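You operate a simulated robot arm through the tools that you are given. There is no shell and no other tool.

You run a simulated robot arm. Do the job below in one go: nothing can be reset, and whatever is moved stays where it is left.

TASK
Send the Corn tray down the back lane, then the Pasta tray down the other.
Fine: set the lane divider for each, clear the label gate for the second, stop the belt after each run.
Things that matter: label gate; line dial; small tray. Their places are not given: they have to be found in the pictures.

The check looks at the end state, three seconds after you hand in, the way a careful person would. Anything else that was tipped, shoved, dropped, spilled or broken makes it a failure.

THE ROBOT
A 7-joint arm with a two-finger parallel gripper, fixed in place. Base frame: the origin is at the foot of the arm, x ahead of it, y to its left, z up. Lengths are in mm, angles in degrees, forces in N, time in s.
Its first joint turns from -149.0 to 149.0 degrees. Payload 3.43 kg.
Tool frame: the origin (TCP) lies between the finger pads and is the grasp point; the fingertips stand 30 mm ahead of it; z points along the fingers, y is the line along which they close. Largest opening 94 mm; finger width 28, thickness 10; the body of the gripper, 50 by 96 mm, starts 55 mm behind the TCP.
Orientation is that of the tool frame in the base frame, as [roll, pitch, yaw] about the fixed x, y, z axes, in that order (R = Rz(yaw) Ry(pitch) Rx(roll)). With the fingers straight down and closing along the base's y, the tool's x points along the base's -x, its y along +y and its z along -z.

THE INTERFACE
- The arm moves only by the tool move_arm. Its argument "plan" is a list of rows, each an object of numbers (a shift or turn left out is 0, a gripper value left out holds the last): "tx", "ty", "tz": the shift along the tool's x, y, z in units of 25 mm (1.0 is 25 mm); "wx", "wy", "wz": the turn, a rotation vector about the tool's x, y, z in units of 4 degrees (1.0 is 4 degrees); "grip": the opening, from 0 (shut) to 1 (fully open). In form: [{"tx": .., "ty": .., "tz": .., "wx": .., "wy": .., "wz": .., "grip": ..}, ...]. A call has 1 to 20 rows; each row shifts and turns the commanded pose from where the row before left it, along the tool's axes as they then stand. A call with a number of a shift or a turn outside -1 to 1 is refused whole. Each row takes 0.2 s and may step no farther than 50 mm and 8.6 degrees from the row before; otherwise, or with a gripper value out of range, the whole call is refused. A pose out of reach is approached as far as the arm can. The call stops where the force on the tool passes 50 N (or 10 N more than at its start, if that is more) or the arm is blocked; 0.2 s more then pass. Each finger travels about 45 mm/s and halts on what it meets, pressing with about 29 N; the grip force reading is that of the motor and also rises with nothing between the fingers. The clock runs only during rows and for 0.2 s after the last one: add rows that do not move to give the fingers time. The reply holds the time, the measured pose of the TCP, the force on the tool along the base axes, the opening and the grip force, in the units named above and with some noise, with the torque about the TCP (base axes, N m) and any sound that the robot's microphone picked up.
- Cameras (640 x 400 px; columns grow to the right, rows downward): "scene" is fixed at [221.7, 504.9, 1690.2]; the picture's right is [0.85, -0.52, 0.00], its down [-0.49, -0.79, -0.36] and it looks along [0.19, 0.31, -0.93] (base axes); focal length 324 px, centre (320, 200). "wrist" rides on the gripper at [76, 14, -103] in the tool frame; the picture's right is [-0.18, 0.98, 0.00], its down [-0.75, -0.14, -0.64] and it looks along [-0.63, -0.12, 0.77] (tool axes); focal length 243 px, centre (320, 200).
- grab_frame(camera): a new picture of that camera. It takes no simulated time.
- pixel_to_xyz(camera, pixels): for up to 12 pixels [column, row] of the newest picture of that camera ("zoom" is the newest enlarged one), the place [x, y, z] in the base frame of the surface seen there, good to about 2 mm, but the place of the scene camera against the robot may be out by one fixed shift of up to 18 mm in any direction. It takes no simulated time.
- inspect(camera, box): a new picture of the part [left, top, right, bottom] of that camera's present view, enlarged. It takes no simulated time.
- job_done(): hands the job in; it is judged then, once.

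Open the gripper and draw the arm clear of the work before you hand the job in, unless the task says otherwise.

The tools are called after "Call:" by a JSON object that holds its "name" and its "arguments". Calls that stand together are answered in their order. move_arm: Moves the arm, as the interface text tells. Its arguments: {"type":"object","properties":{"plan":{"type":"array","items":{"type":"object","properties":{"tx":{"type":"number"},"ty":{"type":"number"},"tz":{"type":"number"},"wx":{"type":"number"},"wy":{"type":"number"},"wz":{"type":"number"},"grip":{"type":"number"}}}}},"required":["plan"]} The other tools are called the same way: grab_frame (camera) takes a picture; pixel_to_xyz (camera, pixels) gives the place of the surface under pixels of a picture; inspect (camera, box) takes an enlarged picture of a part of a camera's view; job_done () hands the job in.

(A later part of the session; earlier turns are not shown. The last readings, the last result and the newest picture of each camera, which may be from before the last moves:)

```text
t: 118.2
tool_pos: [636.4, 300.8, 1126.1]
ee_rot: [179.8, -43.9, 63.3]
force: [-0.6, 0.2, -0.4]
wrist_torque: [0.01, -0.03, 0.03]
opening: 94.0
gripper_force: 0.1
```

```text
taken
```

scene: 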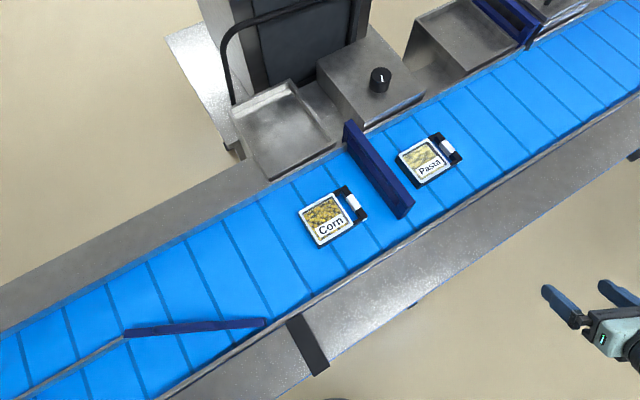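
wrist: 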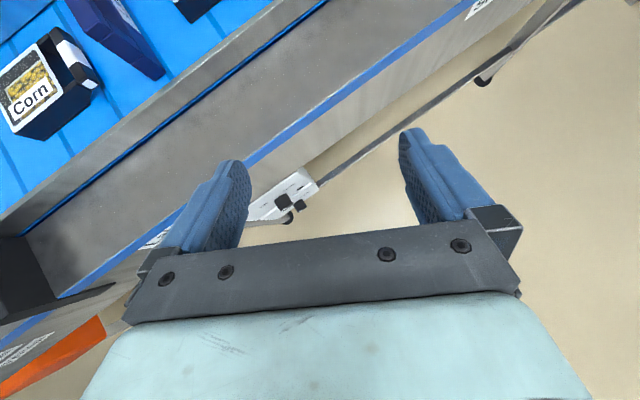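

Still stopped even with the arm clear. But the front face of the conveyor shows a white box with dark parts at (285,195), a sticker at (480,8), and an orange panel at (50,360); I'll zoom on these.

Call:
{"name": "inspect", "arguments": {"camera": "wrist", "box": [220, 140, 400, 240]}}

Call:
{"name": "inspect", "arguments": {"camera": "wrist", "box": [0, 200, 200, 400]}}

Call:
{"name": "inspect", "arguments": {"camera": "wrist", "box": [400, 0, 560, 100]}}

Call:
{"name": "pixel_to_xyz", "arguments": {"camera": "wrist", "pixels": [[285, 203], [300, 205], [265, 210], [310, 180], [60, 360], [20, 270], [155, 240], [475, 10], [40, 100], [120, 65]]}}

```text
3.56 times, centred on (310, 190) of wrist
```

zoom: 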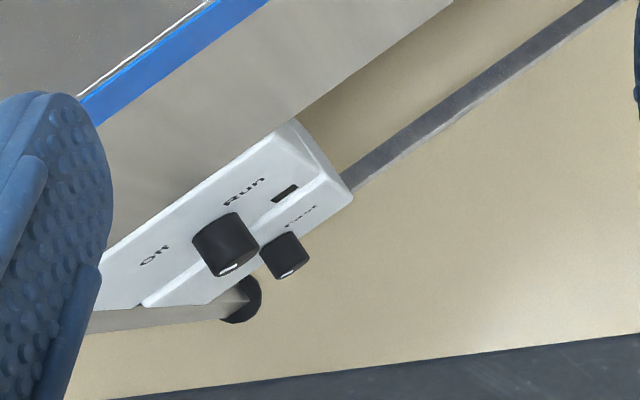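

```text
2.00 times, centred on (100, 300) of wrist
```

zoom: 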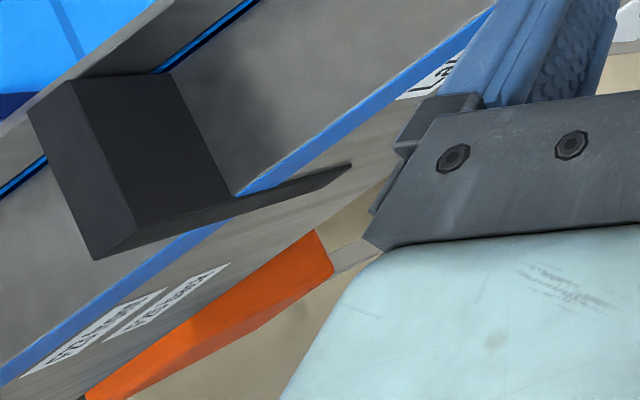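

```text
4.00 times, centred on (480, 50) of wrist
```

zoom: 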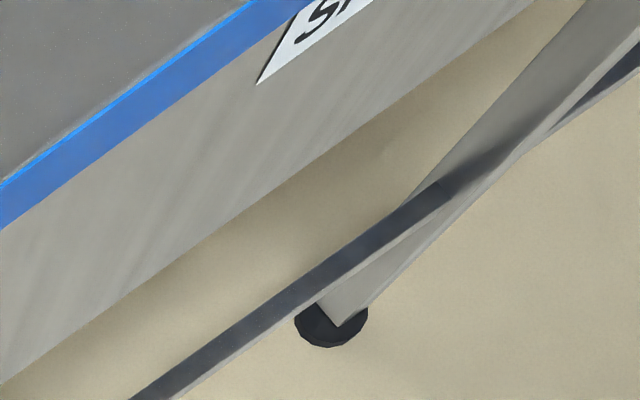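

```text
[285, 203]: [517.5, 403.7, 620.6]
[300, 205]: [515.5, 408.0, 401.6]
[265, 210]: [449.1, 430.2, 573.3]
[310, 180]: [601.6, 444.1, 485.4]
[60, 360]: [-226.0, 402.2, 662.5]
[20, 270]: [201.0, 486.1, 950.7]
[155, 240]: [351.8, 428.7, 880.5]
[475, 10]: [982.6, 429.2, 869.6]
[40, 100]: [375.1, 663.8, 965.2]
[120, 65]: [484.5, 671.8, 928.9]
```

There's a control panel on the front of the conveyor with a large knob between "Off" and "Run" and a smaller "Fast" knob, at about (517,404,620). That is the real line dial, so the knob I turned is something else and I'll restore it to pointer +x later. First I'll turn the tool horizontal to view this panel.

Call:
{"name": "move_arm", "arguments": {"plan": [{"wx": 0.695, "wz": -0.719}, {"wx": 0.695, "wz": -0.719}, {"wx": 0.695, "wz": -0.719}, {"wx": 0.695, "wz": -0.719}, {"wx": 0.695, "wz": -0.719}, {"wx": 0.695, "wz": -0.719}, {"wx": 0.46, "wz": -0.476}, {}]}}

Call:
{"name": "move_arm", "arguments": {"plan": [{"wy": 1}, {"wy": 1}, {"wy": 1}, {"wy": 1}, {"wy": 1}, {"wy": 1}, {"wy": 1}, {"wy": 1}, {}]}}

Call:
{"name": "grab_frame", "arguments": {"camera": "wrist"}}

```text
t: 120.0
tool_pos: [639.0, 302.1, 1127.1]
ee_rot: [179.8, -43.9, 89.8]
force: [0.5, -0.4, -0.2]
wrist_torque: [0.02, 0.01, 0.0]
opening: 93.7
gripper_force: 0.0
```

```text
t: 122.0
tool_pos: [638.5, 301.0, 1126.5]
ee_rot: [179.5, -75.9, 90.1]
force: [0.7, 0.3, 0.4]
wrist_torque: [-0.01, 0.01, -0.01]
opening: 93.9
gripper_force: 0.0
```

```text
taken
```

wrist: 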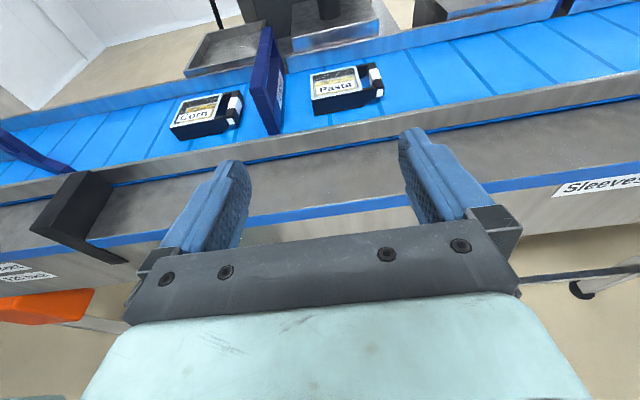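

Good view of the line from the front. I'll zoom on the stickers, then lower the arm to look at the control panel.

Call:
{"name": "inspect", "arguments": {"camera": "wrist", "box": [0, 230, 140, 340]}}

Call:
{"name": "inspect", "arguments": {"camera": "wrist", "box": [170, 0, 400, 150]}}

Call:
{"name": "move_arm", "arguments": {"plan": [{"tx": -0.936, "ty": -0.323, "tz": 0.058}, {"tx": -0.936, "ty": -0.323, "tz": 0.058}, {"tx": -0.936, "ty": -0.323, "tz": 0.058}, {"tx": -0.936, "ty": -0.323, "tz": 0.058}, {"tx": -0.936, "ty": -0.323, "tz": 0.058}, {"tx": -0.936, "ty": -0.323, "tz": 0.058}, {"tx": -0.936, "ty": -0.323, "tz": 0.058}, {}]}}

Call:
{"name": "grab_frame", "arguments": {"camera": "wrist"}}

```text
3.64 times, centred on (70, 285) of wrist
```

zoom: 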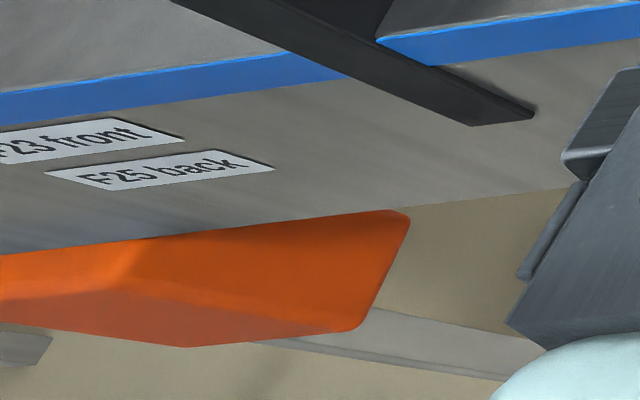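

```text
2.67 times, centred on (285, 75) of wrist
```

zoom: 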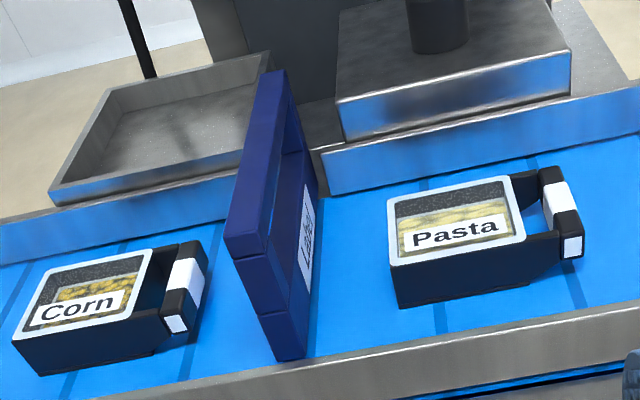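

```text
t: 123.8
tool_pos: [582.0, 271.6, 963.8]
ee_rot: [179.4, -75.9, 90.1]
force: [-0.1, 1.1, -0.3]
wrist_torque: [-0.01, -0.05, 0.01]
opening: 93.9
gripper_force: 0.1
```

```text
taken
```

wrist: 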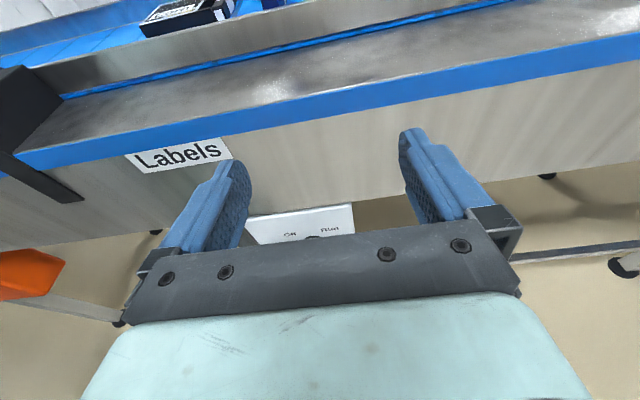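

The stickers read "F23 front", "F25 back", "Labels" and "Sleeves", and the panel shows "Off" and "Run" at (300,232). I'll keep lowering to face the panel.

Call:
{"name": "move_arm", "arguments": {"plan": [{"tx": -0.92, "ty": -0.26, "tz": -0.05}, {"tx": -0.92, "ty": -0.26, "tz": -0.05}, {"tx": -0.92, "ty": -0.26, "tz": -0.05}, {"tx": -0.92, "ty": -0.26, "tz": -0.05}, {"tx": -0.92, "ty": -0.26, "tz": -0.05}, {"tx": -0.92, "ty": -0.26, "tz": -0.05}, {"tx": -0.92, "ty": -0.26, "tz": -0.05}, {}]}}

Call:
{"name": "grab_frame", "arguments": {"camera": "wrist"}}

```text
t: 125.6
tool_pos: [538.1, 225.1, 810.5]
ee_rot: [179.6, -75.9, 90.2]
force: [-0.7, -0.8, 0.1]
wrist_torque: [0.02, 0.03, 0.01]
opening: 93.8
gripper_force: 0.1
```

```text
taken
```

wrist: 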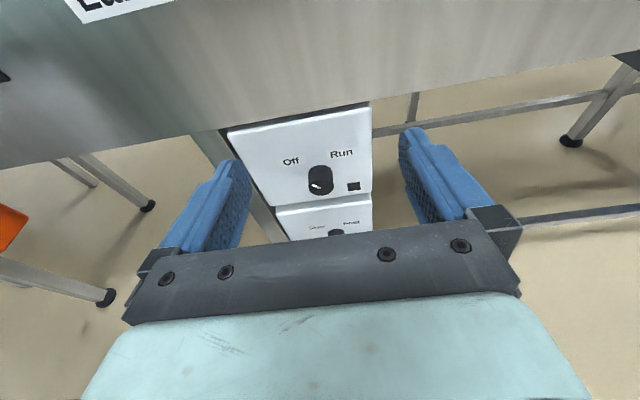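

The panel is now clear: an Off/Run knob at (320,180) and a lower knob with two labels at (335,233). I'll zoom and measure.

Call:
{"name": "inspect", "arguments": {"camera": "wrist", "box": [220, 100, 400, 240]}}

Call:
{"name": "pixel_to_xyz", "arguments": {"camera": "wrist", "pixels": [[240, 140], [360, 120], [360, 190], [282, 200], [318, 187], [322, 168], [328, 190], [290, 160], [342, 153], [335, 232], [354, 186], [300, 190]]}}

```text
2.86 times, centred on (310, 170) of wrist
```

zoom: 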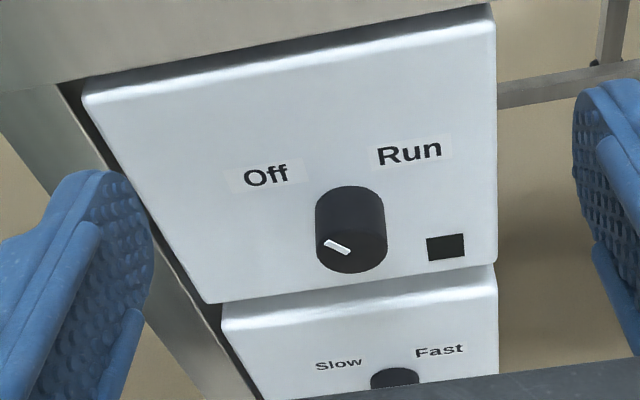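

```text
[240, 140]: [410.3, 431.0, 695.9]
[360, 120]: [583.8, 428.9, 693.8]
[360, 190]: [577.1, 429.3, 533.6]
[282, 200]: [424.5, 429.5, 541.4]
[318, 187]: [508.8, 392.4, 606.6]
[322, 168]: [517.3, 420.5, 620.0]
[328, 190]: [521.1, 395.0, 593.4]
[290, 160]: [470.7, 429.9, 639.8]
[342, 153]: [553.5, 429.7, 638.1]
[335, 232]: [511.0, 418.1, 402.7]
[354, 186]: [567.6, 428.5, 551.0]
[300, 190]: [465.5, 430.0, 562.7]
```

The line dial: knob axis along y at about (512, z 603), front face at y≈392, panel face at y≈430, pointer currently toward "Off" (upper left), "Run" upper right. I'll level the tool to horizontal and move to a standoff in front of it.

Call:
{"name": "move_arm", "arguments": {"plan": [{"wy": 1}, {"wy": 1}, {"wy": 1}, {"wy": 0.52}, {"tx": -0.83, "ty": -0.1}, {"tx": -0.83, "ty": -0.1}, {"tx": -0.83, "ty": -0.1}, {"tx": -0.83, "ty": -0.1}, {"tx": -0.83, "ty": -0.1}, {"tx": -0.83, "ty": -0.1}, {"tx": -0.83, "ty": -0.1}, {"tx": -0.83, "ty": -0.1}, {"tx": -0.83, "ty": -0.1}, {"tx": -0.83, "ty": -0.1}, {}]}}

Call:
{"name": "grab_frame", "arguments": {"camera": "wrist"}}

```text
t: 128.8
tool_pos: [510.3, 223.8, 601.9]
ee_rot: [104.9, -90.0, 164.7]
force: [1.9, 0.1, 0.5]
wrist_torque: [0.01, 0.02, -0.02]
opening: 94.1
gripper_force: 0.1
```

```text
taken
```

wrist: 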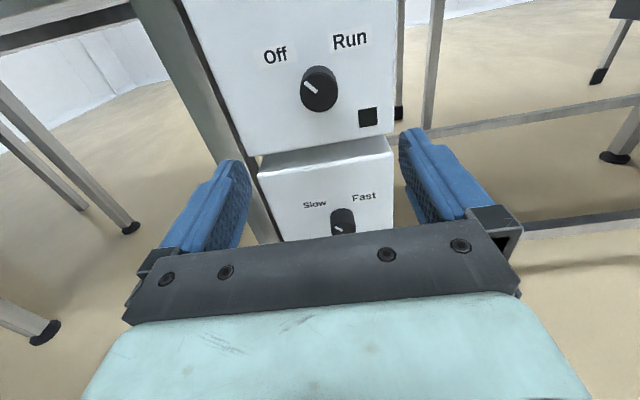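

Clear straight view of the Off/Run knob at (319,90). I'll measure the knob's face and pointer.

Call:
{"name": "inspect", "arguments": {"camera": "wrist", "box": [250, 20, 400, 130]}}

Call:
{"name": "pixel_to_xyz", "arguments": {"camera": "wrist", "pixels": [[319, 92], [304, 95], [336, 88], [321, 110], [316, 76], [306, 83], [316, 90], [275, 55], [350, 40], [342, 225], [367, 118], [300, 120]]}}

```text
3.64 times, centred on (325, 75) of wrist
```

zoom: 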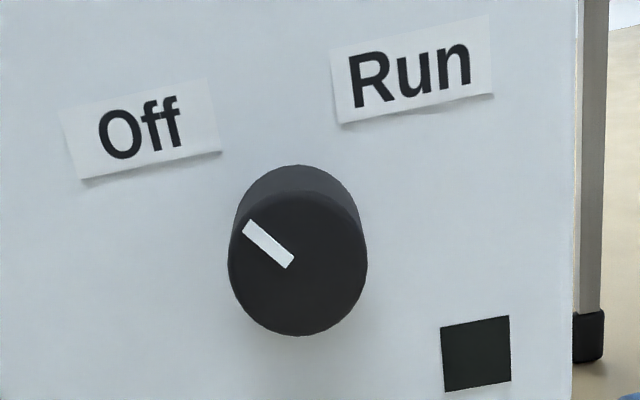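

```text
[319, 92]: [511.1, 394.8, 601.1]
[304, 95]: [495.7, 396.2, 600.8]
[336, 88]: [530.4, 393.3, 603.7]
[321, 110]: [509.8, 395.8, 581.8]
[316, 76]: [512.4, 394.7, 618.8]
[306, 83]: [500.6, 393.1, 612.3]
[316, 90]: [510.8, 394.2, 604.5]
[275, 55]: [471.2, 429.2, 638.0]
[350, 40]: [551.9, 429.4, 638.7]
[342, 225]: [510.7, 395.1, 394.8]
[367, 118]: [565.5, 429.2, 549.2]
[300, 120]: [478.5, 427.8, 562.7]
```

The knob centre is (511, y 395, z 600.5), diameter about 38 mm, pointer 48° left of vertical at "Off"; "Run" is about 49° right. I'll pre-rotate the hand about its axis by -96° so the following clockwise turn has room.

Call:
{"name": "move_arm", "arguments": {"plan": [{"wz": -1}, {"wz": -1}, {"wz": -1}, {"wz": -1}, {"wz": -1}, {"wz": -1}, {"wz": -1}, {"wz": -1}, {"wz": -1}, {"wz": -1}, {"wz": -1}, {"wz": -1}, {"wz": -1}, {}]}}

Call:
{"name": "move_arm", "arguments": {"plan": [{"wz": -1}, {"wz": -1}, {"wz": -1}, {"wz": -1}, {"wz": -1}, {"wz": -1}, {"wz": -1}, {"wz": -1}, {"wz": -1}, {"wz": -1}, {"wz": -1}, {"wz": -1}, {}]}}

Call:
{"name": "grab_frame", "arguments": {"camera": "wrist"}}

Call:
{"name": "grab_frame", "arguments": {"camera": "scene"}}

```text
t: 131.8
tool_pos: [511.0, 225.1, 602.5]
ee_rot: [90.0, -37.8, 179.6]
force: [-0.4, 0.0, -0.5]
wrist_torque: [-0.01, -0.01, 0.0]
opening: 94.0
gripper_force: 0.0
```

```text
t: 134.6
tool_pos: [510.8, 225.0, 601.4]
ee_rot: [90.0, 10.3, 179.7]
force: [0.8, -0.3, -1.1]
wrist_torque: [-0.03, 0.01, 0.02]
opening: 94.1
gripper_force: 0.0
```

```text
taken
```

wrist: 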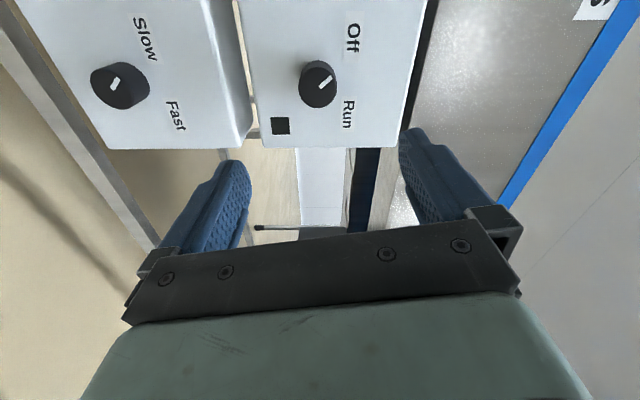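

```text
taken
```

scene: 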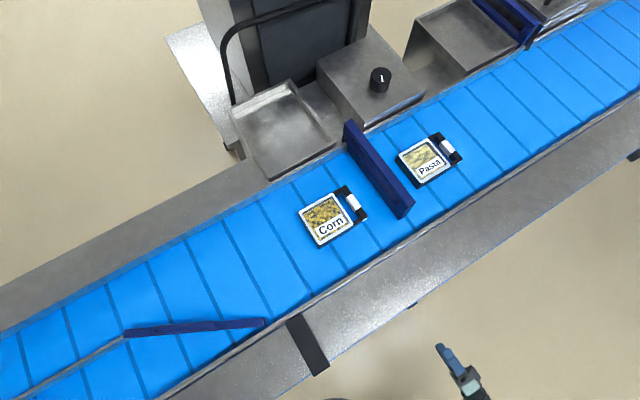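

Rotation is free. Now I'll advance along +y to the knob (TCP y≈394), with the fingers above and below it.

Call:
{"name": "move_arm", "arguments": {"plan": [{"tz": 0.966}, {"tz": 0.966}, {"tz": 0.966}, {"tz": 0.966}, {"tz": 0.966}, {"tz": 0.966}, {"tz": 0.966}, {}]}}

Call:
{"name": "grab_frame", "arguments": {"camera": "wrist"}}

```text
t: 136.4
tool_pos: [511.7, 393.6, 602.7]
ee_rot: [90.0, 10.1, 179.7]
force: [0.8, -0.3, 0.4]
wrist_torque: [-0.01, 0.02, 0.0]
opening: 93.9
gripper_force: 0.2
```

```text
taken
```

wrist: 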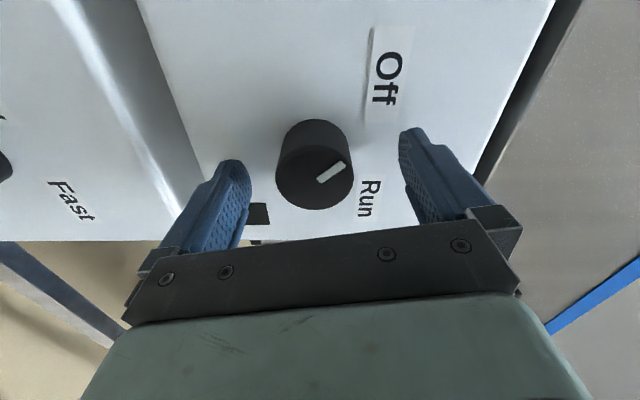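

The knob is slightly to the low side of centre, so I'll shift 2 mm and close on it.

Call:
{"name": "move_arm", "arguments": {"plan": [{"ty": -0.08}, {"grip": 0.2}, {}, {}, {}, {}, {}]}}

Call:
{"name": "grab_frame", "arguments": {"camera": "wrist"}}

```text
t: 138.0
tool_pos: [511.9, 393.4, 599.8]
ee_rot: [90.2, 10.0, 179.7]
force: [-1.3, -1.2, -4.6]
wrist_torque: [-0.01, 0.02, 0.01]
opening: 42.6
gripper_force: 44.6
```

```text
taken
```

wrist: 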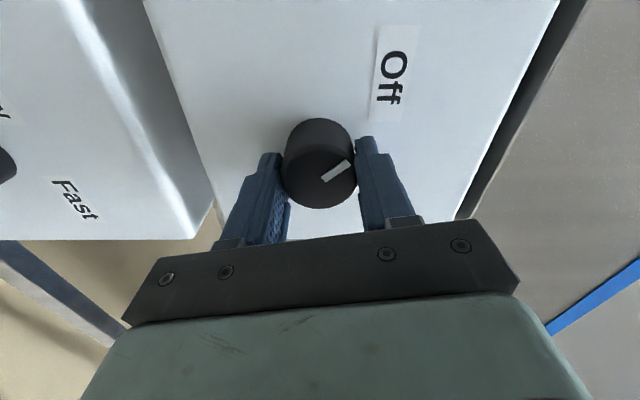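

Gripped at 42.6 mm with low side load. I'll turn clockwise toward "Run" in stages and watch the belt.

Call:
{"name": "move_arm", "arguments": {"plan": [{"wz": 1}, {"wz": 1}, {"wz": 1}, {"wz": 1}, {"wz": 1}, {"wz": 1}]}}

Call:
{"name": "grab_frame", "arguments": {"camera": "wrist"}}

Call:
{"name": "grab_frame", "arguments": {"camera": "scene"}}

```text
t: 139.4
tool_pos: [511.4, 393.6, 599.0]
ee_rot: [90.2, -14.0, 179.7]
force: [-11.1, -0.1, -23.7]
wrist_torque: [0.11, -0.14, -0.24]
opening: 42.3
gripper_force: 44.8
```

```text
taken
```

wrist: 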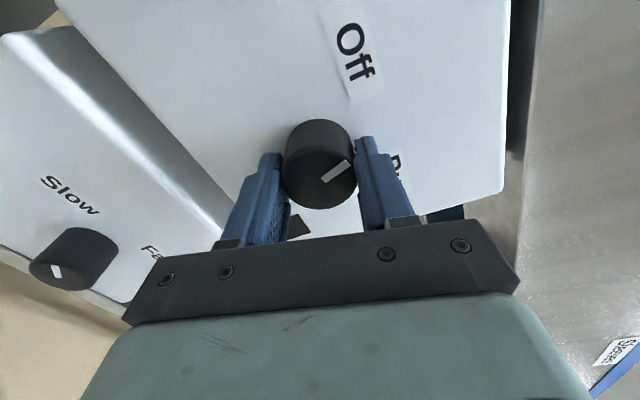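

```text
taken
```

scene: 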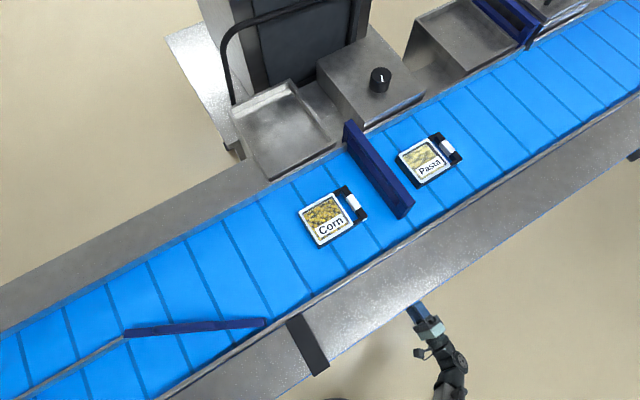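

The knob turns with the hand. A small downward load is building, so I'll correct 1.2 mm and continue turning.

Call:
{"name": "move_arm", "arguments": {"plan": [{"ty": -0.05}, {"wz": 1}, {"wz": 1}, {"wz": 1}, {"wz": 1}, {"wz": 1}, {"wz": 1}]}}

Call:
{"name": "grab_frame", "arguments": {"camera": "scene"}}

Call:
{"name": "grab_frame", "arguments": {"camera": "wrist"}}

```text
t: 141.0
tool_pos: [511.6, 393.7, 599.7]
ee_rot: [90.1, -38.0, 179.8]
force: [-14.8, 12.3, -16.3]
wrist_torque: [-0.05, -0.06, -0.26]
opening: 42.3
gripper_force: 45.0
```

```text
taken
```

scene: 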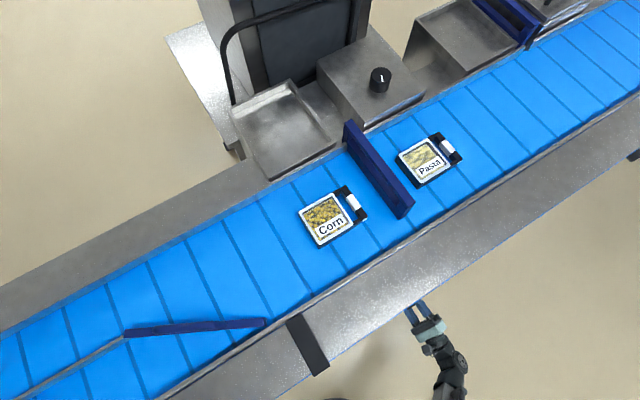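

```text
taken
```

wrist: 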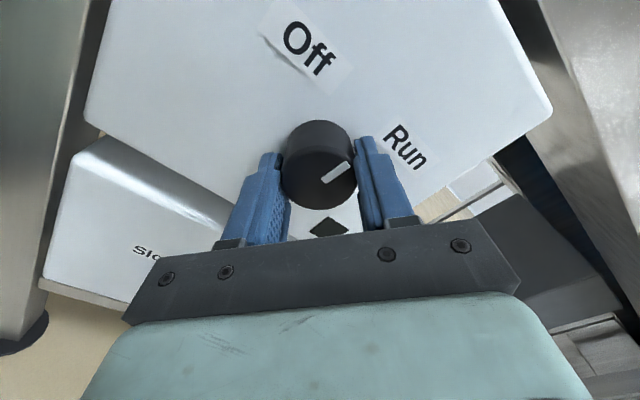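

The pointer is about midway (straight up), belt still. Continuing toward "Run" in small steps.

Call:
{"name": "move_arm", "arguments": {"plan": [{"wz": 1}, {"wz": 1}, {"wz": 1}, {"wz": 1}, {"wz": 1}]}}

Call:
{"name": "grab_frame", "arguments": {"camera": "scene"}}

Call:
{"name": "move_arm", "arguments": {"plan": [{"wz": 1}, {"wz": 1}, {"wz": 1}]}}

Call:
{"name": "grab_frame", "arguments": {"camera": "scene"}}

Call:
{"name": "grab_frame", "arguments": {"camera": "wrist"}}

```text
t: 142.2
tool_pos: [511.0, 393.7, 598.2]
ee_rot: [90.3, -57.9, 179.7]
force: [-24.3, 9.9, -15.7]
wrist_torque: [0.52, 0.03, 0.0]
opening: 41.4
gripper_force: 45.2
```

```text
taken
```

scene: 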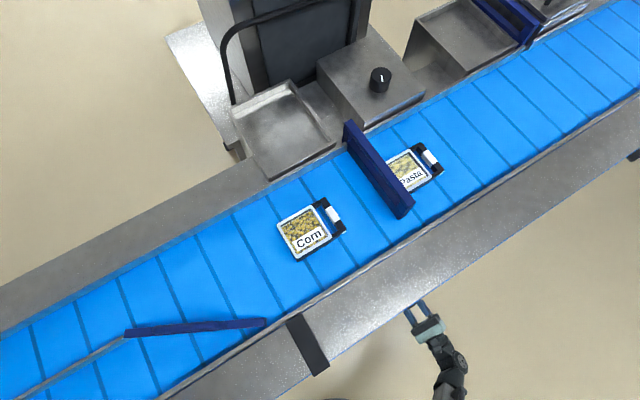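

```text
t: 143.0
tool_pos: [511.1, 393.6, 598.1]
ee_rot: [90.9, -69.8, 179.2]
force: [-36.1, 8.9, -15.7]
wrist_torque: [0.23, -0.32, 0.13]
opening: 41.8
gripper_force: 45.0
```

```text
taken
```

scene: 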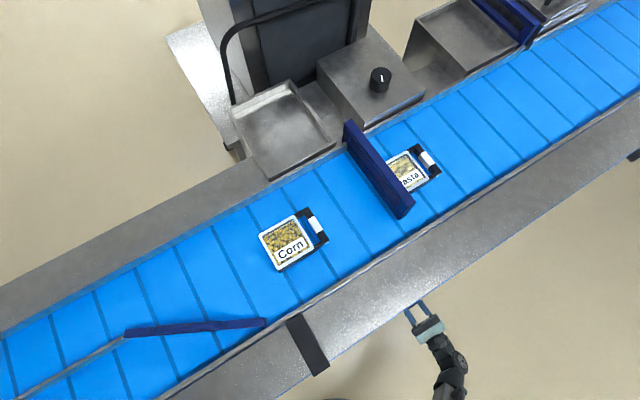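

```text
taken
```

wrist: 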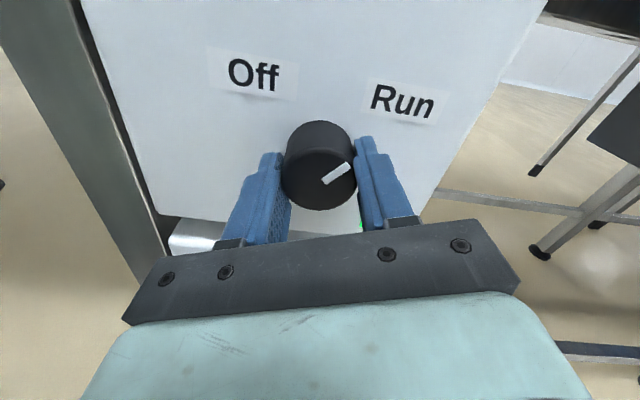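

The belt is running; Corn moved from (325,222) to (285,246) and Pasta is held at the gate. I'll hold here, relieve the side load slightly, and step time while watching.

Call:
{"name": "move_arm", "arguments": {"plan": [{"ty": -0.06}, {}, {}, {}]}}

Call:
{"name": "grab_frame", "arguments": {"camera": "scene"}}

```text
t: 144.0
tool_pos: [510.2, 394.6, 599.0]
ee_rot: [90.4, -69.8, 179.3]
force: [-20.4, 10.7, -1.1]
wrist_torque: [-1.3, -0.12, 0.73]
opening: 41.8
gripper_force: 45.0
```

```text
taken
```

scene: 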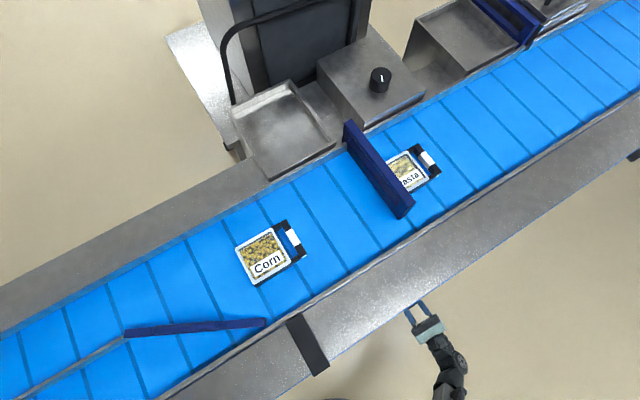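

Corn is at (262,258), heading for the divider and moving about 22 px/s. I'll continue stepping time.

Call:
{"name": "move_arm", "arguments": {"plan": [{}, {}, {}, {}, {}]}}

Call:
{"name": "grab_frame", "arguments": {"camera": "scene"}}

Call:
{"name": "move_arm", "arguments": {"plan": [{}, {}, {}, {}]}}

Call:
{"name": "grab_frame", "arguments": {"camera": "scene"}}

```text
t: 145.2
tool_pos: [510.9, 393.0, 598.8]
ee_rot: [90.2, -69.9, 179.5]
force: [-20.3, 9.8, -2.1]
wrist_torque: [-0.83, -0.18, 0.48]
opening: 41.9
gripper_force: 44.8
```

```text
taken
```

scene: 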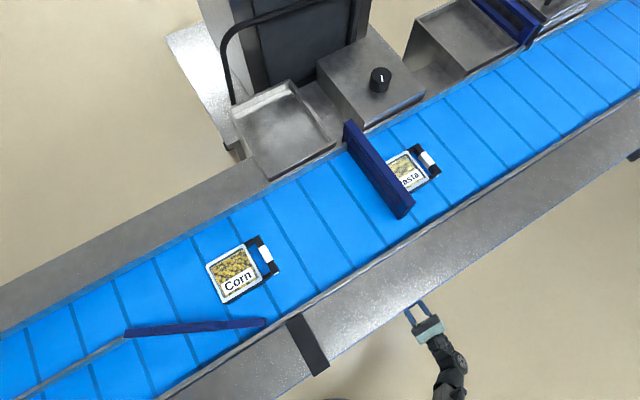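

```text
t: 146.2
tool_pos: [510.5, 394.1, 599.6]
ee_rot: [90.2, -69.9, 179.5]
force: [-19.9, 8.5, -5.2]
wrist_torque: [-0.36, -0.09, 0.5]
opening: 41.6
gripper_force: 45.5
```

```text
taken
```

scene: 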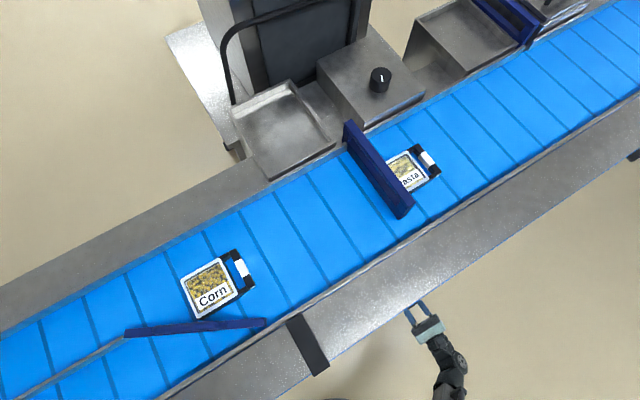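

Corn has reached the divider and is being deflected to the back side. I'll continue.

Call:
{"name": "move_arm", "arguments": {"plan": [{}, {}, {}, {}, {}]}}

Call:
{"name": "grab_frame", "arguments": {"camera": "scene"}}

Call:
{"name": "move_arm", "arguments": {"plan": [{}, {}, {}, {}, {}]}}

Call:
{"name": "grab_frame", "arguments": {"camera": "scene"}}

```text
t: 147.4
tool_pos: [511.0, 394.0, 598.4]
ee_rot: [90.2, -69.9, 179.5]
force: [-19.9, 7.8, -4.9]
wrist_torque: [-0.15, -0.08, 0.57]
opening: 41.5
gripper_force: 45.1
```

```text
taken
```

scene: 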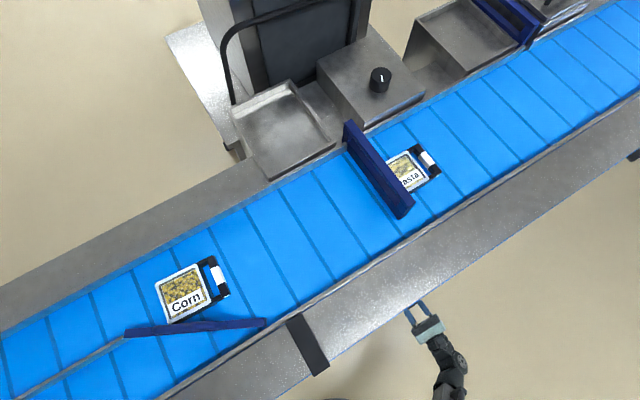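

```text
t: 148.6
tool_pos: [510.9, 394.3, 598.8]
ee_rot: [90.2, -69.9, 179.5]
force: [-20.8, 7.8, -4.2]
wrist_torque: [-0.22, -0.03, 0.61]
opening: 41.4
gripper_force: 45.3
```

```text
taken
```

scene: 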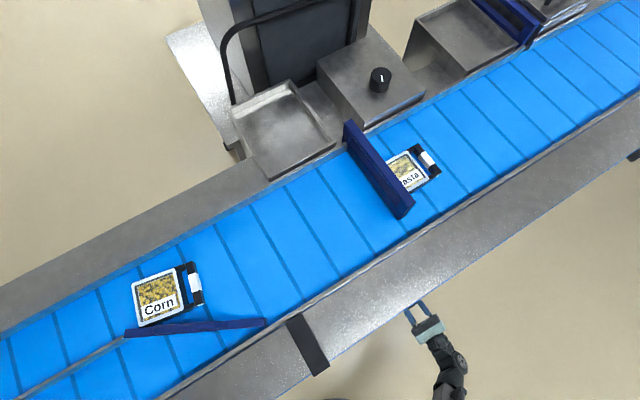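

Corn is sliding along the divider into the back lane at (160,297). Continuing.

Call:
{"name": "move_arm", "arguments": {"plan": [{}, {}, {}, {}, {}]}}

Call:
{"name": "grab_frame", "arguments": {"camera": "scene"}}

Call:
{"name": "move_arm", "arguments": {"plan": [{}, {}, {}, {}, {}]}}

Call:
{"name": "grab_frame", "arguments": {"camera": "scene"}}

```text
t: 149.8
tool_pos: [510.9, 393.0, 598.0]
ee_rot: [90.3, -69.9, 179.5]
force: [-20.7, 7.0, -3.7]
wrist_torque: [-0.34, -0.05, 0.51]
opening: 41.5
gripper_force: 45.5
```

```text
taken
```

scene: 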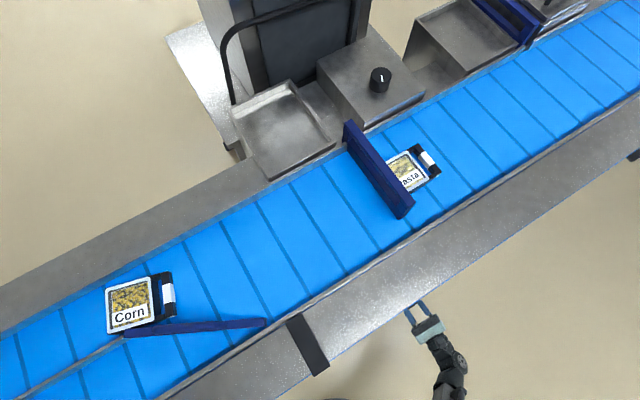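

```text
t: 151.0
tool_pos: [509.8, 393.9, 599.1]
ee_rot: [90.2, -69.9, 179.5]
force: [-20.1, 6.8, -4.3]
wrist_torque: [-0.31, -0.04, 0.55]
opening: 41.6
gripper_force: 44.8
```

```text
taken
```

scene: 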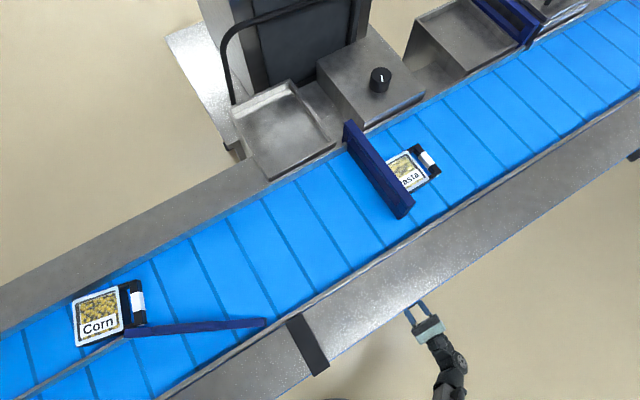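

Corn has entered the back lane at (97,318). I'll let it run up to the end stop.

Call:
{"name": "move_arm", "arguments": {"plan": [{}, {}, {}, {}, {}]}}

Call:
{"name": "grab_frame", "arguments": {"camera": "scene"}}

Call:
{"name": "move_arm", "arguments": {"plan": [{}, {}, {}, {}, {}]}}

Call:
{"name": "grab_frame", "arguments": {"camera": "scene"}}

```text
t: 152.2
tool_pos: [510.3, 393.6, 598.3]
ee_rot: [90.2, -69.9, 179.5]
force: [-20.8, 6.8, -3.3]
wrist_torque: [-0.31, -0.02, 0.6]
opening: 41.5
gripper_force: 44.9
```

```text
taken
```

scene: 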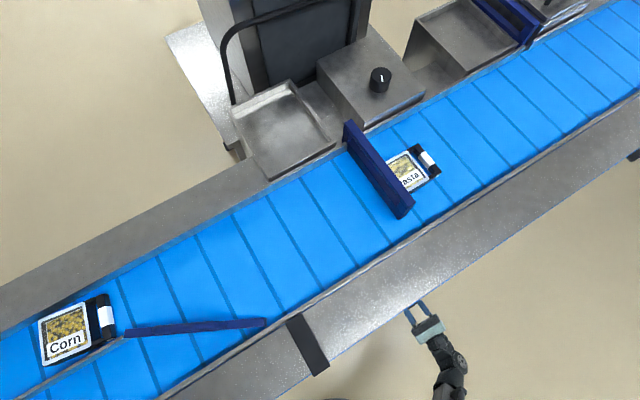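

```text
t: 153.4
tool_pos: [509.8, 392.7, 599.4]
ee_rot: [90.1, -70.0, 179.4]
force: [-19.8, 5.6, -3.3]
wrist_torque: [-0.31, -0.02, 0.62]
opening: 41.9
gripper_force: 44.6
```

```text
taken
```

scene: 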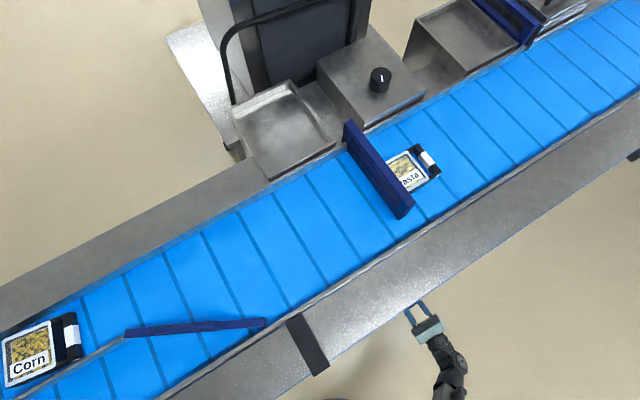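

Corn is deep in the back lane at (28,352), and the turn-off will take a couple of seconds. I'll turn the knob back counter-clockwise to "Off" now.

Call:
{"name": "move_arm", "arguments": {"plan": [{"wz": -1}, {"wz": -1}, {"wz": -1}, {"wz": -1}, {"wz": -1}, {"wz": -1}, {"wz": -1}, {"wz": -1}, {"wz": -1}, {"wz": -1}]}}

Call:
{"name": "grab_frame", "arguments": {"camera": "scene"}}

Call:
{"name": "grab_frame", "arguments": {"camera": "wrist"}}

```text
t: 155.6
tool_pos: [511.2, 393.6, 598.8]
ee_rot: [90.0, -29.8, 179.7]
force: [-7.6, 15.0, 4.6]
wrist_torque: [0.01, 0.02, 0.97]
opening: 41.8
gripper_force: 45.1
```

```text
taken
```

scene: 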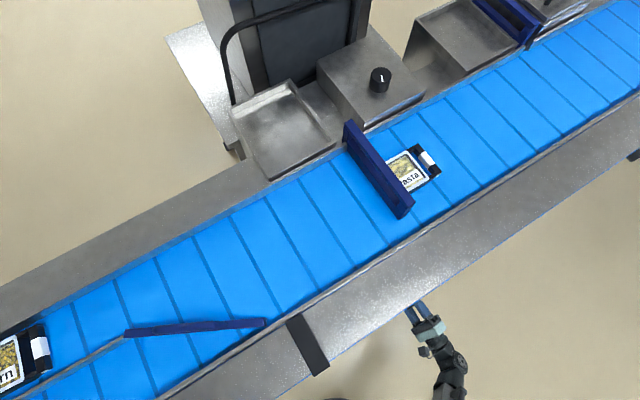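

```text
taken
```

wrist: 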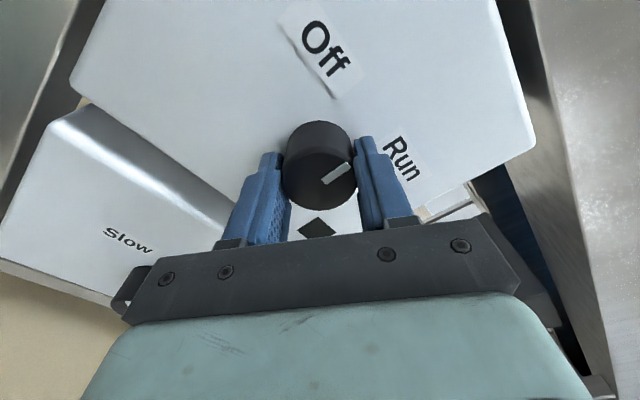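

The indicator went dark and the pointer is past the middle toward "Off". I'll finish turning to the "Off" mark and check that the belt has stopped.

Call:
{"name": "move_arm", "arguments": {"plan": [{"wz": -1}, {"wz": -1}, {"wz": -1}, {"wz": -1}, {"wz": -1}, {"wz": -1}, {"wz": -1}, {"wz": -1}, {"wz": -1}, {"wz": -1}, {}]}}

Call:
{"name": "grab_frame", "arguments": {"camera": "scene"}}

Call:
{"name": "grab_frame", "arguments": {"camera": "wrist"}}

```text
t: 158.0
tool_pos: [510.3, 392.6, 600.9]
ee_rot: [89.8, 10.1, 179.6]
force: [1.5, 31.0, 30.3]
wrist_torque: [-0.23, 0.9, 0.04]
opening: 41.5
gripper_force: 45.4
```

```text
taken
```

scene: 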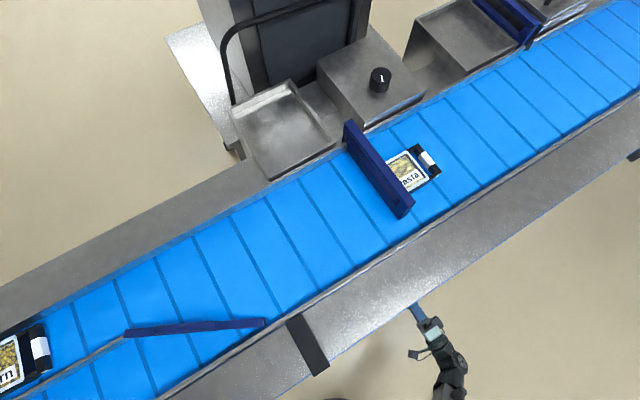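

```text
taken
```

wrist: 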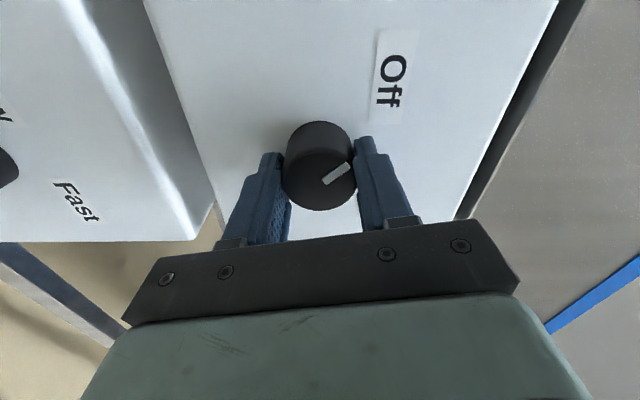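

The belt is stopped with Corn in the back lane and the pointer back at "Off". I'll release, back off, and verify the knob.

Call:
{"name": "move_arm", "arguments": {"plan": [{"grip": 0.7}, {}, {}, {"grip": 1}, {}, {}, {"tz": -0.96}, {"tz": -0.96}, {"tz": -0.96}, {"tz": -0.96}, {"tz": -0.96}, {"tz": -0.96}, {"tz": -0.96}, {}]}}

Call:
{"name": "grab_frame", "arguments": {"camera": "wrist"}}

Call:
{"name": "grab_frame", "arguments": {"camera": "scene"}}

```text
t: 161.0
tool_pos: [510.9, 226.0, 598.1]
ee_rot: [90.0, 10.2, 179.7]
force: [-0.2, -0.7, 1.1]
wrist_torque: [0.01, 0.0, -0.01]
opening: 93.9
gripper_force: 0.1
```

```text
taken
```

wrist: 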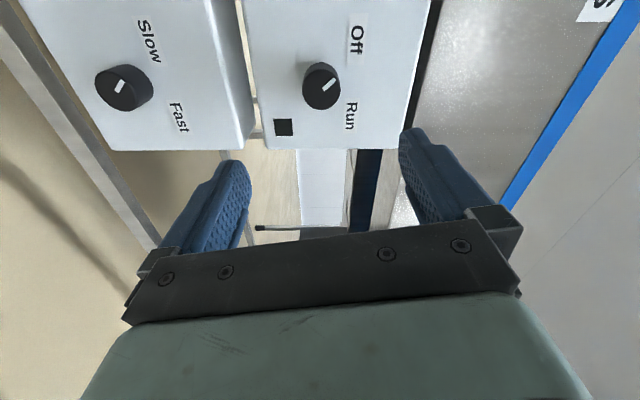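

```text
taken
```

scene: 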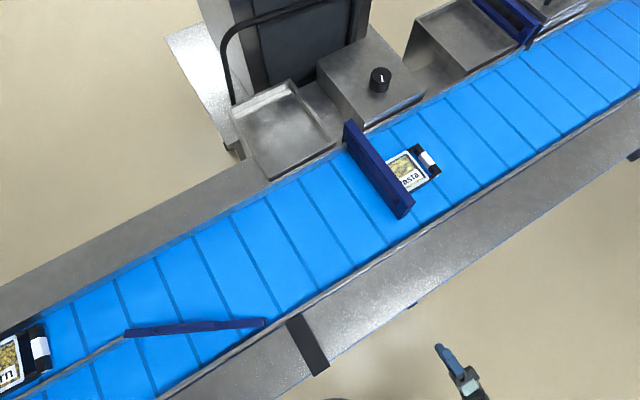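

The knob reads "Off", indicator dark. I'll now unwind the hand and raise the arm; next are the rear dial's restoration, the gate, and the divider.

Call:
{"name": "move_arm", "arguments": {"plan": [{"wz": 1}, {"wz": 1}, {"wz": 1}, {"wz": 1}, {"wz": 1}, {"wz": 1}, {"wz": 1}, {"wz": 1}, {"wz": 1}, {"wz": 1}, {"wz": 1}, {"wz": 1}, {"wz": 1}, {"wz": 1}, {"wz": 1}, {"wz": 1}, {"wz": 1}, {"wz": 1}, {"wz": 1}, {"wz": 1}]}}

Call:
{"name": "move_arm", "arguments": {"plan": [{"wz": 1}, {"wz": 1}, {"wz": 1}, {"wz": 1}, {"wz": 1}, {"tx": 0.96, "ty": 0.2}, {"tx": 0.96, "ty": 0.2}, {"tx": 0.96, "ty": 0.2}, {"tx": 0.96, "ty": 0.2}, {"tx": 0.96, "ty": 0.2}, {"tx": 0.96, "ty": 0.2}, {"tx": 0.96, "ty": 0.2}, {"tx": 0.96, "ty": 0.2}, {}]}}

Call:
{"name": "move_arm", "arguments": {"plan": [{"tx": 0.96, "ty": 0.2, "tz": 0.1}, {"tx": 0.96, "ty": 0.2, "tz": 0.1}, {"tx": 0.96, "ty": 0.2, "tz": 0.1}, {"tx": 0.96, "ty": 0.2, "tz": 0.1}, {"tx": 0.96, "ty": 0.2, "tz": 0.1}, {"tx": 0.96, "ty": 0.2, "tz": 0.1}, {"tx": 0.96, "ty": 0.2, "tz": 0.1}, {"tx": 0.96, "ty": 0.2, "tz": 0.1}, {"tx": 0.96, "ty": 0.2, "tz": 0.1}, {"tx": 0.96, "ty": 0.2, "tz": 0.1}, {"tx": 0.96, "ty": 0.2, "tz": 0.1}, {"tx": 0.96, "ty": 0.2, "tz": 0.1}, {"tx": 0.96, "ty": 0.2, "tz": 0.1}, {"tx": 0.96, "ty": 0.2, "tz": 0.1}, {}]}}

Call:
{"name": "grab_frame", "arguments": {"camera": "wrist"}}

```text
t: 165.2
tool_pos: [509.3, 225.0, 598.6]
ee_rot: [90.1, -69.9, 179.6]
force: [0.3, 0.9, 0.2]
wrist_torque: [-0.02, 0.01, -0.01]
opening: 93.9
gripper_force: 0.0
```

```text
t: 168.2
tool_pos: [547.7, 226.1, 791.9]
ee_rot: [109.7, -89.9, 160.0]
force: [-0.8, 0.4, 0.4]
wrist_torque: [-0.03, -0.01, -0.03]
opening: 94.1
gripper_force: 0.0
```

```text
t: 171.4
tool_pos: [618.4, 259.0, 1127.0]
ee_rot: [112.2, -89.9, 157.6]
force: [0.0, -0.4, -0.4]
wrist_torque: [-0.01, 0.0, 0.02]
opening: 94.2
gripper_force: 0.1
```

```text
taken
```

wrist: 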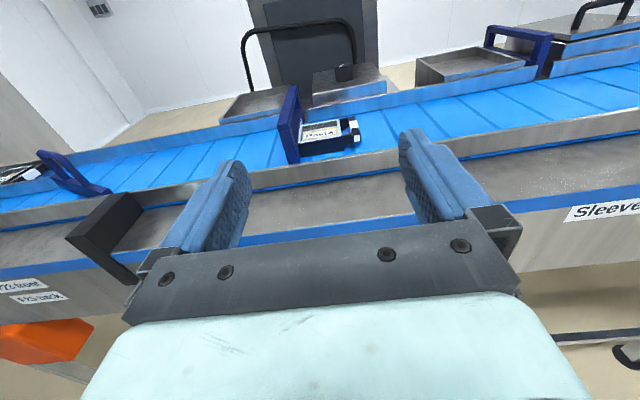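

Nice oblique view of the gate at (290,125) and its parked twin at the Sleeves station at (520,45). I'll zoom in on both to understand how it opens.

Call:
{"name": "inspect", "arguments": {"camera": "wrist", "box": [220, 60, 400, 180]}}

Call:
{"name": "inspect", "arguments": {"camera": "wrist", "box": [400, 0, 640, 120]}}

Call:
{"name": "pixel_to_xyz", "arguments": {"camera": "wrist", "pixels": [[283, 120], [290, 95], [298, 150], [292, 88], [285, 150], [490, 35], [520, 32], [545, 40], [550, 60], [320, 130], [285, 140]]}}

```text
3.33 times, centred on (310, 120) of wrist
```

zoom: 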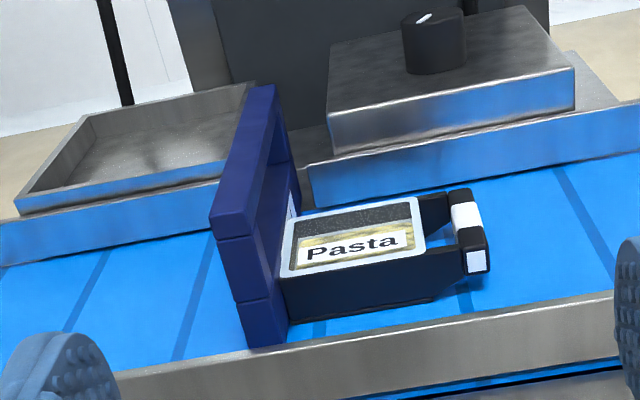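

```text
2.67 times, centred on (520, 60) of wrist
```

zoom: 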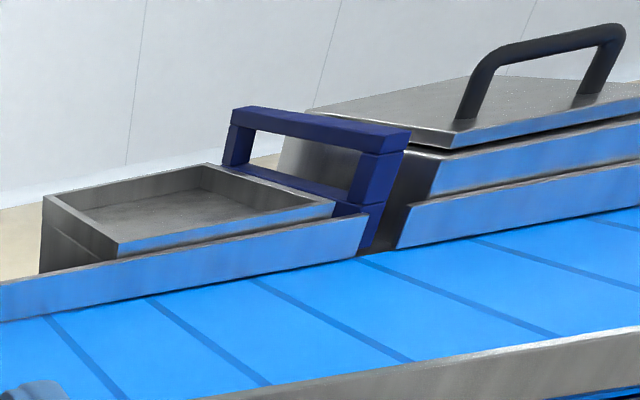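

```text
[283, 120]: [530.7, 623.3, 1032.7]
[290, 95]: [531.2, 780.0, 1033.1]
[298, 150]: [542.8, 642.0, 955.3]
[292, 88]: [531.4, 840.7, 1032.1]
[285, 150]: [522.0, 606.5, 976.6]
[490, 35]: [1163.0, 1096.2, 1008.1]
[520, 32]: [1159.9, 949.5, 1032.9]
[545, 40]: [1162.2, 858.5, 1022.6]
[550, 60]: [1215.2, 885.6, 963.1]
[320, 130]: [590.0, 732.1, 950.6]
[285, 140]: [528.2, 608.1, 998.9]
```

The twin gate is an upright frame slid back along +y, with its front end at y≈858, so the Label gate should slide from front end y≈606 back by about 250 mm. First I'll restore the rear dial: tilt back to 44° and yaw to 63°.

Call:
{"name": "move_arm", "arguments": {"plan": [{"wy": -1}, {"wy": -1}, {"wy": -1}, {"wy": -1}, {"wy": -1}, {"wy": -1}, {"wy": -1}, {"wy": -1}, {"wy": -1}, {"wy": -1}, {"wy": -1}, {"wy": -0.5}, {}]}}

Call:
{"name": "move_arm", "arguments": {"plan": [{"wx": -0.695, "wz": 0.719}, {"wx": -0.695, "wz": 0.719}, {"wx": -0.695, "wz": 0.719}, {"wx": -0.695, "wz": 0.719}, {"wx": -0.695, "wz": 0.719}, {"wx": -0.695, "wz": 0.719}, {"wx": -0.5, "wz": 0.52}, {}]}}

```text
t: 174.2
tool_pos: [618.8, 260.5, 1128.0]
ee_rot: [179.7, -43.9, 89.7]
force: [-0.5, -0.6, -0.3]
wrist_torque: [0.01, -0.01, 0.01]
opening: 93.9
gripper_force: 0.1
```

```text
t: 176.0
tool_pos: [619.6, 260.0, 1127.1]
ee_rot: [179.8, -44.0, 62.9]
force: [-1.2, -0.2, -0.5]
wrist_torque: [0.0, 0.0, 0.01]
opening: 93.9
gripper_force: 0.2
```

Orientation restored. I'll move to the pre-grasp point for the rear dial at about (639,864,1125).

Call:
{"name": "move_arm", "arguments": {"plan": [{"tx": 0.983, "ty": -0.637, "tz": 0.956}, {"tx": 0.983, "ty": -0.637, "tz": 0.956}, {"tx": 0.983, "ty": -0.637, "tz": 0.956}, {"tx": 0.983, "ty": -0.637, "tz": 0.956}, {"tx": 0.983, "ty": -0.637, "tz": 0.956}, {"tx": 0.983, "ty": -0.637, "tz": 0.956}, {"tx": 0.983, "ty": -0.637, "tz": 0.956}, {"tx": 0.983, "ty": -0.637, "tz": 0.956}, {"tx": 0.983, "ty": -0.637, "tz": 0.956}, {"tx": 0.983, "ty": -0.637, "tz": 0.956}, {"tx": 0.983, "ty": -0.637, "tz": 0.956}, {"tx": 0.983, "ty": -0.637, "tz": 0.956}, {"tx": 0.983, "ty": -0.637, "tz": 0.956}, {"tx": 0.983, "ty": -0.637, "tz": 0.956}, {"tx": 0.983, "ty": -0.637, "tz": 0.956}, {"tx": 0.983, "ty": -0.637, "tz": 0.956}, {}]}}

Call:
{"name": "grab_frame", "arguments": {"camera": "wrist"}}

```text
t: 179.6
tool_pos: [644.9, 864.7, 1126.3]
ee_rot: [179.9, -43.9, 62.9]
force: [0.4, -0.8, -0.5]
wrist_torque: [0.02, -0.01, -0.02]
opening: 94.1
gripper_force: 0.1
```

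```text
taken
```

wrist: 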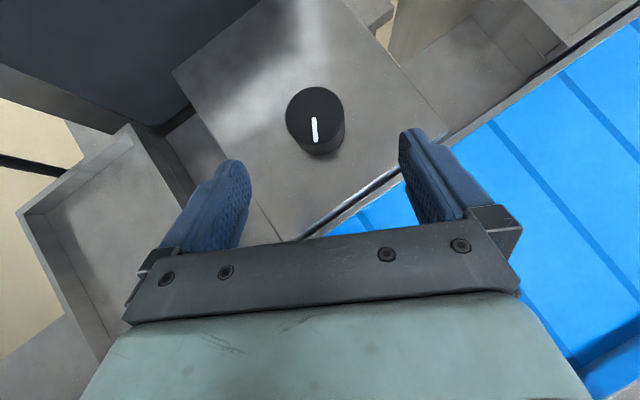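

Advancing onto the rear dial and gripping it at yaw 63.

Call:
{"name": "move_arm", "arguments": {"plan": [{"tx": -0.025, "ty": -0.041, "tz": 0.894}, {"tx": -0.025, "ty": -0.041, "tz": 0.894}, {"tx": -0.025, "ty": -0.041, "tz": 0.894}, {"tx": -0.025, "ty": -0.041, "tz": 0.894}, {"tx": -0.025, "ty": -0.041, "tz": 0.894}, {}, {"grip": 0.3}, {}, {}, {}, {}]}}

Call:
{"name": "grab_frame", "arguments": {"camera": "wrist"}}

```text
t: 182.0
tool_pos: [674.5, 934.0, 1043.1]
ee_rot: [179.9, -43.9, 62.9]
force: [-0.8, 0.7, -0.1]
wrist_torque: [0.01, 0.03, 0.0]
opening: 55.0
gripper_force: 44.6
```

```text
taken
```

wrist: 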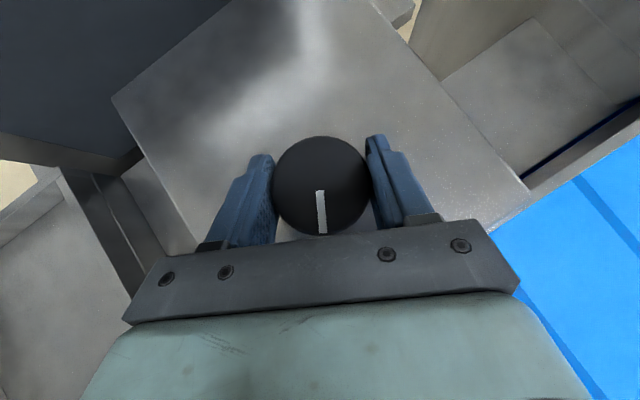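

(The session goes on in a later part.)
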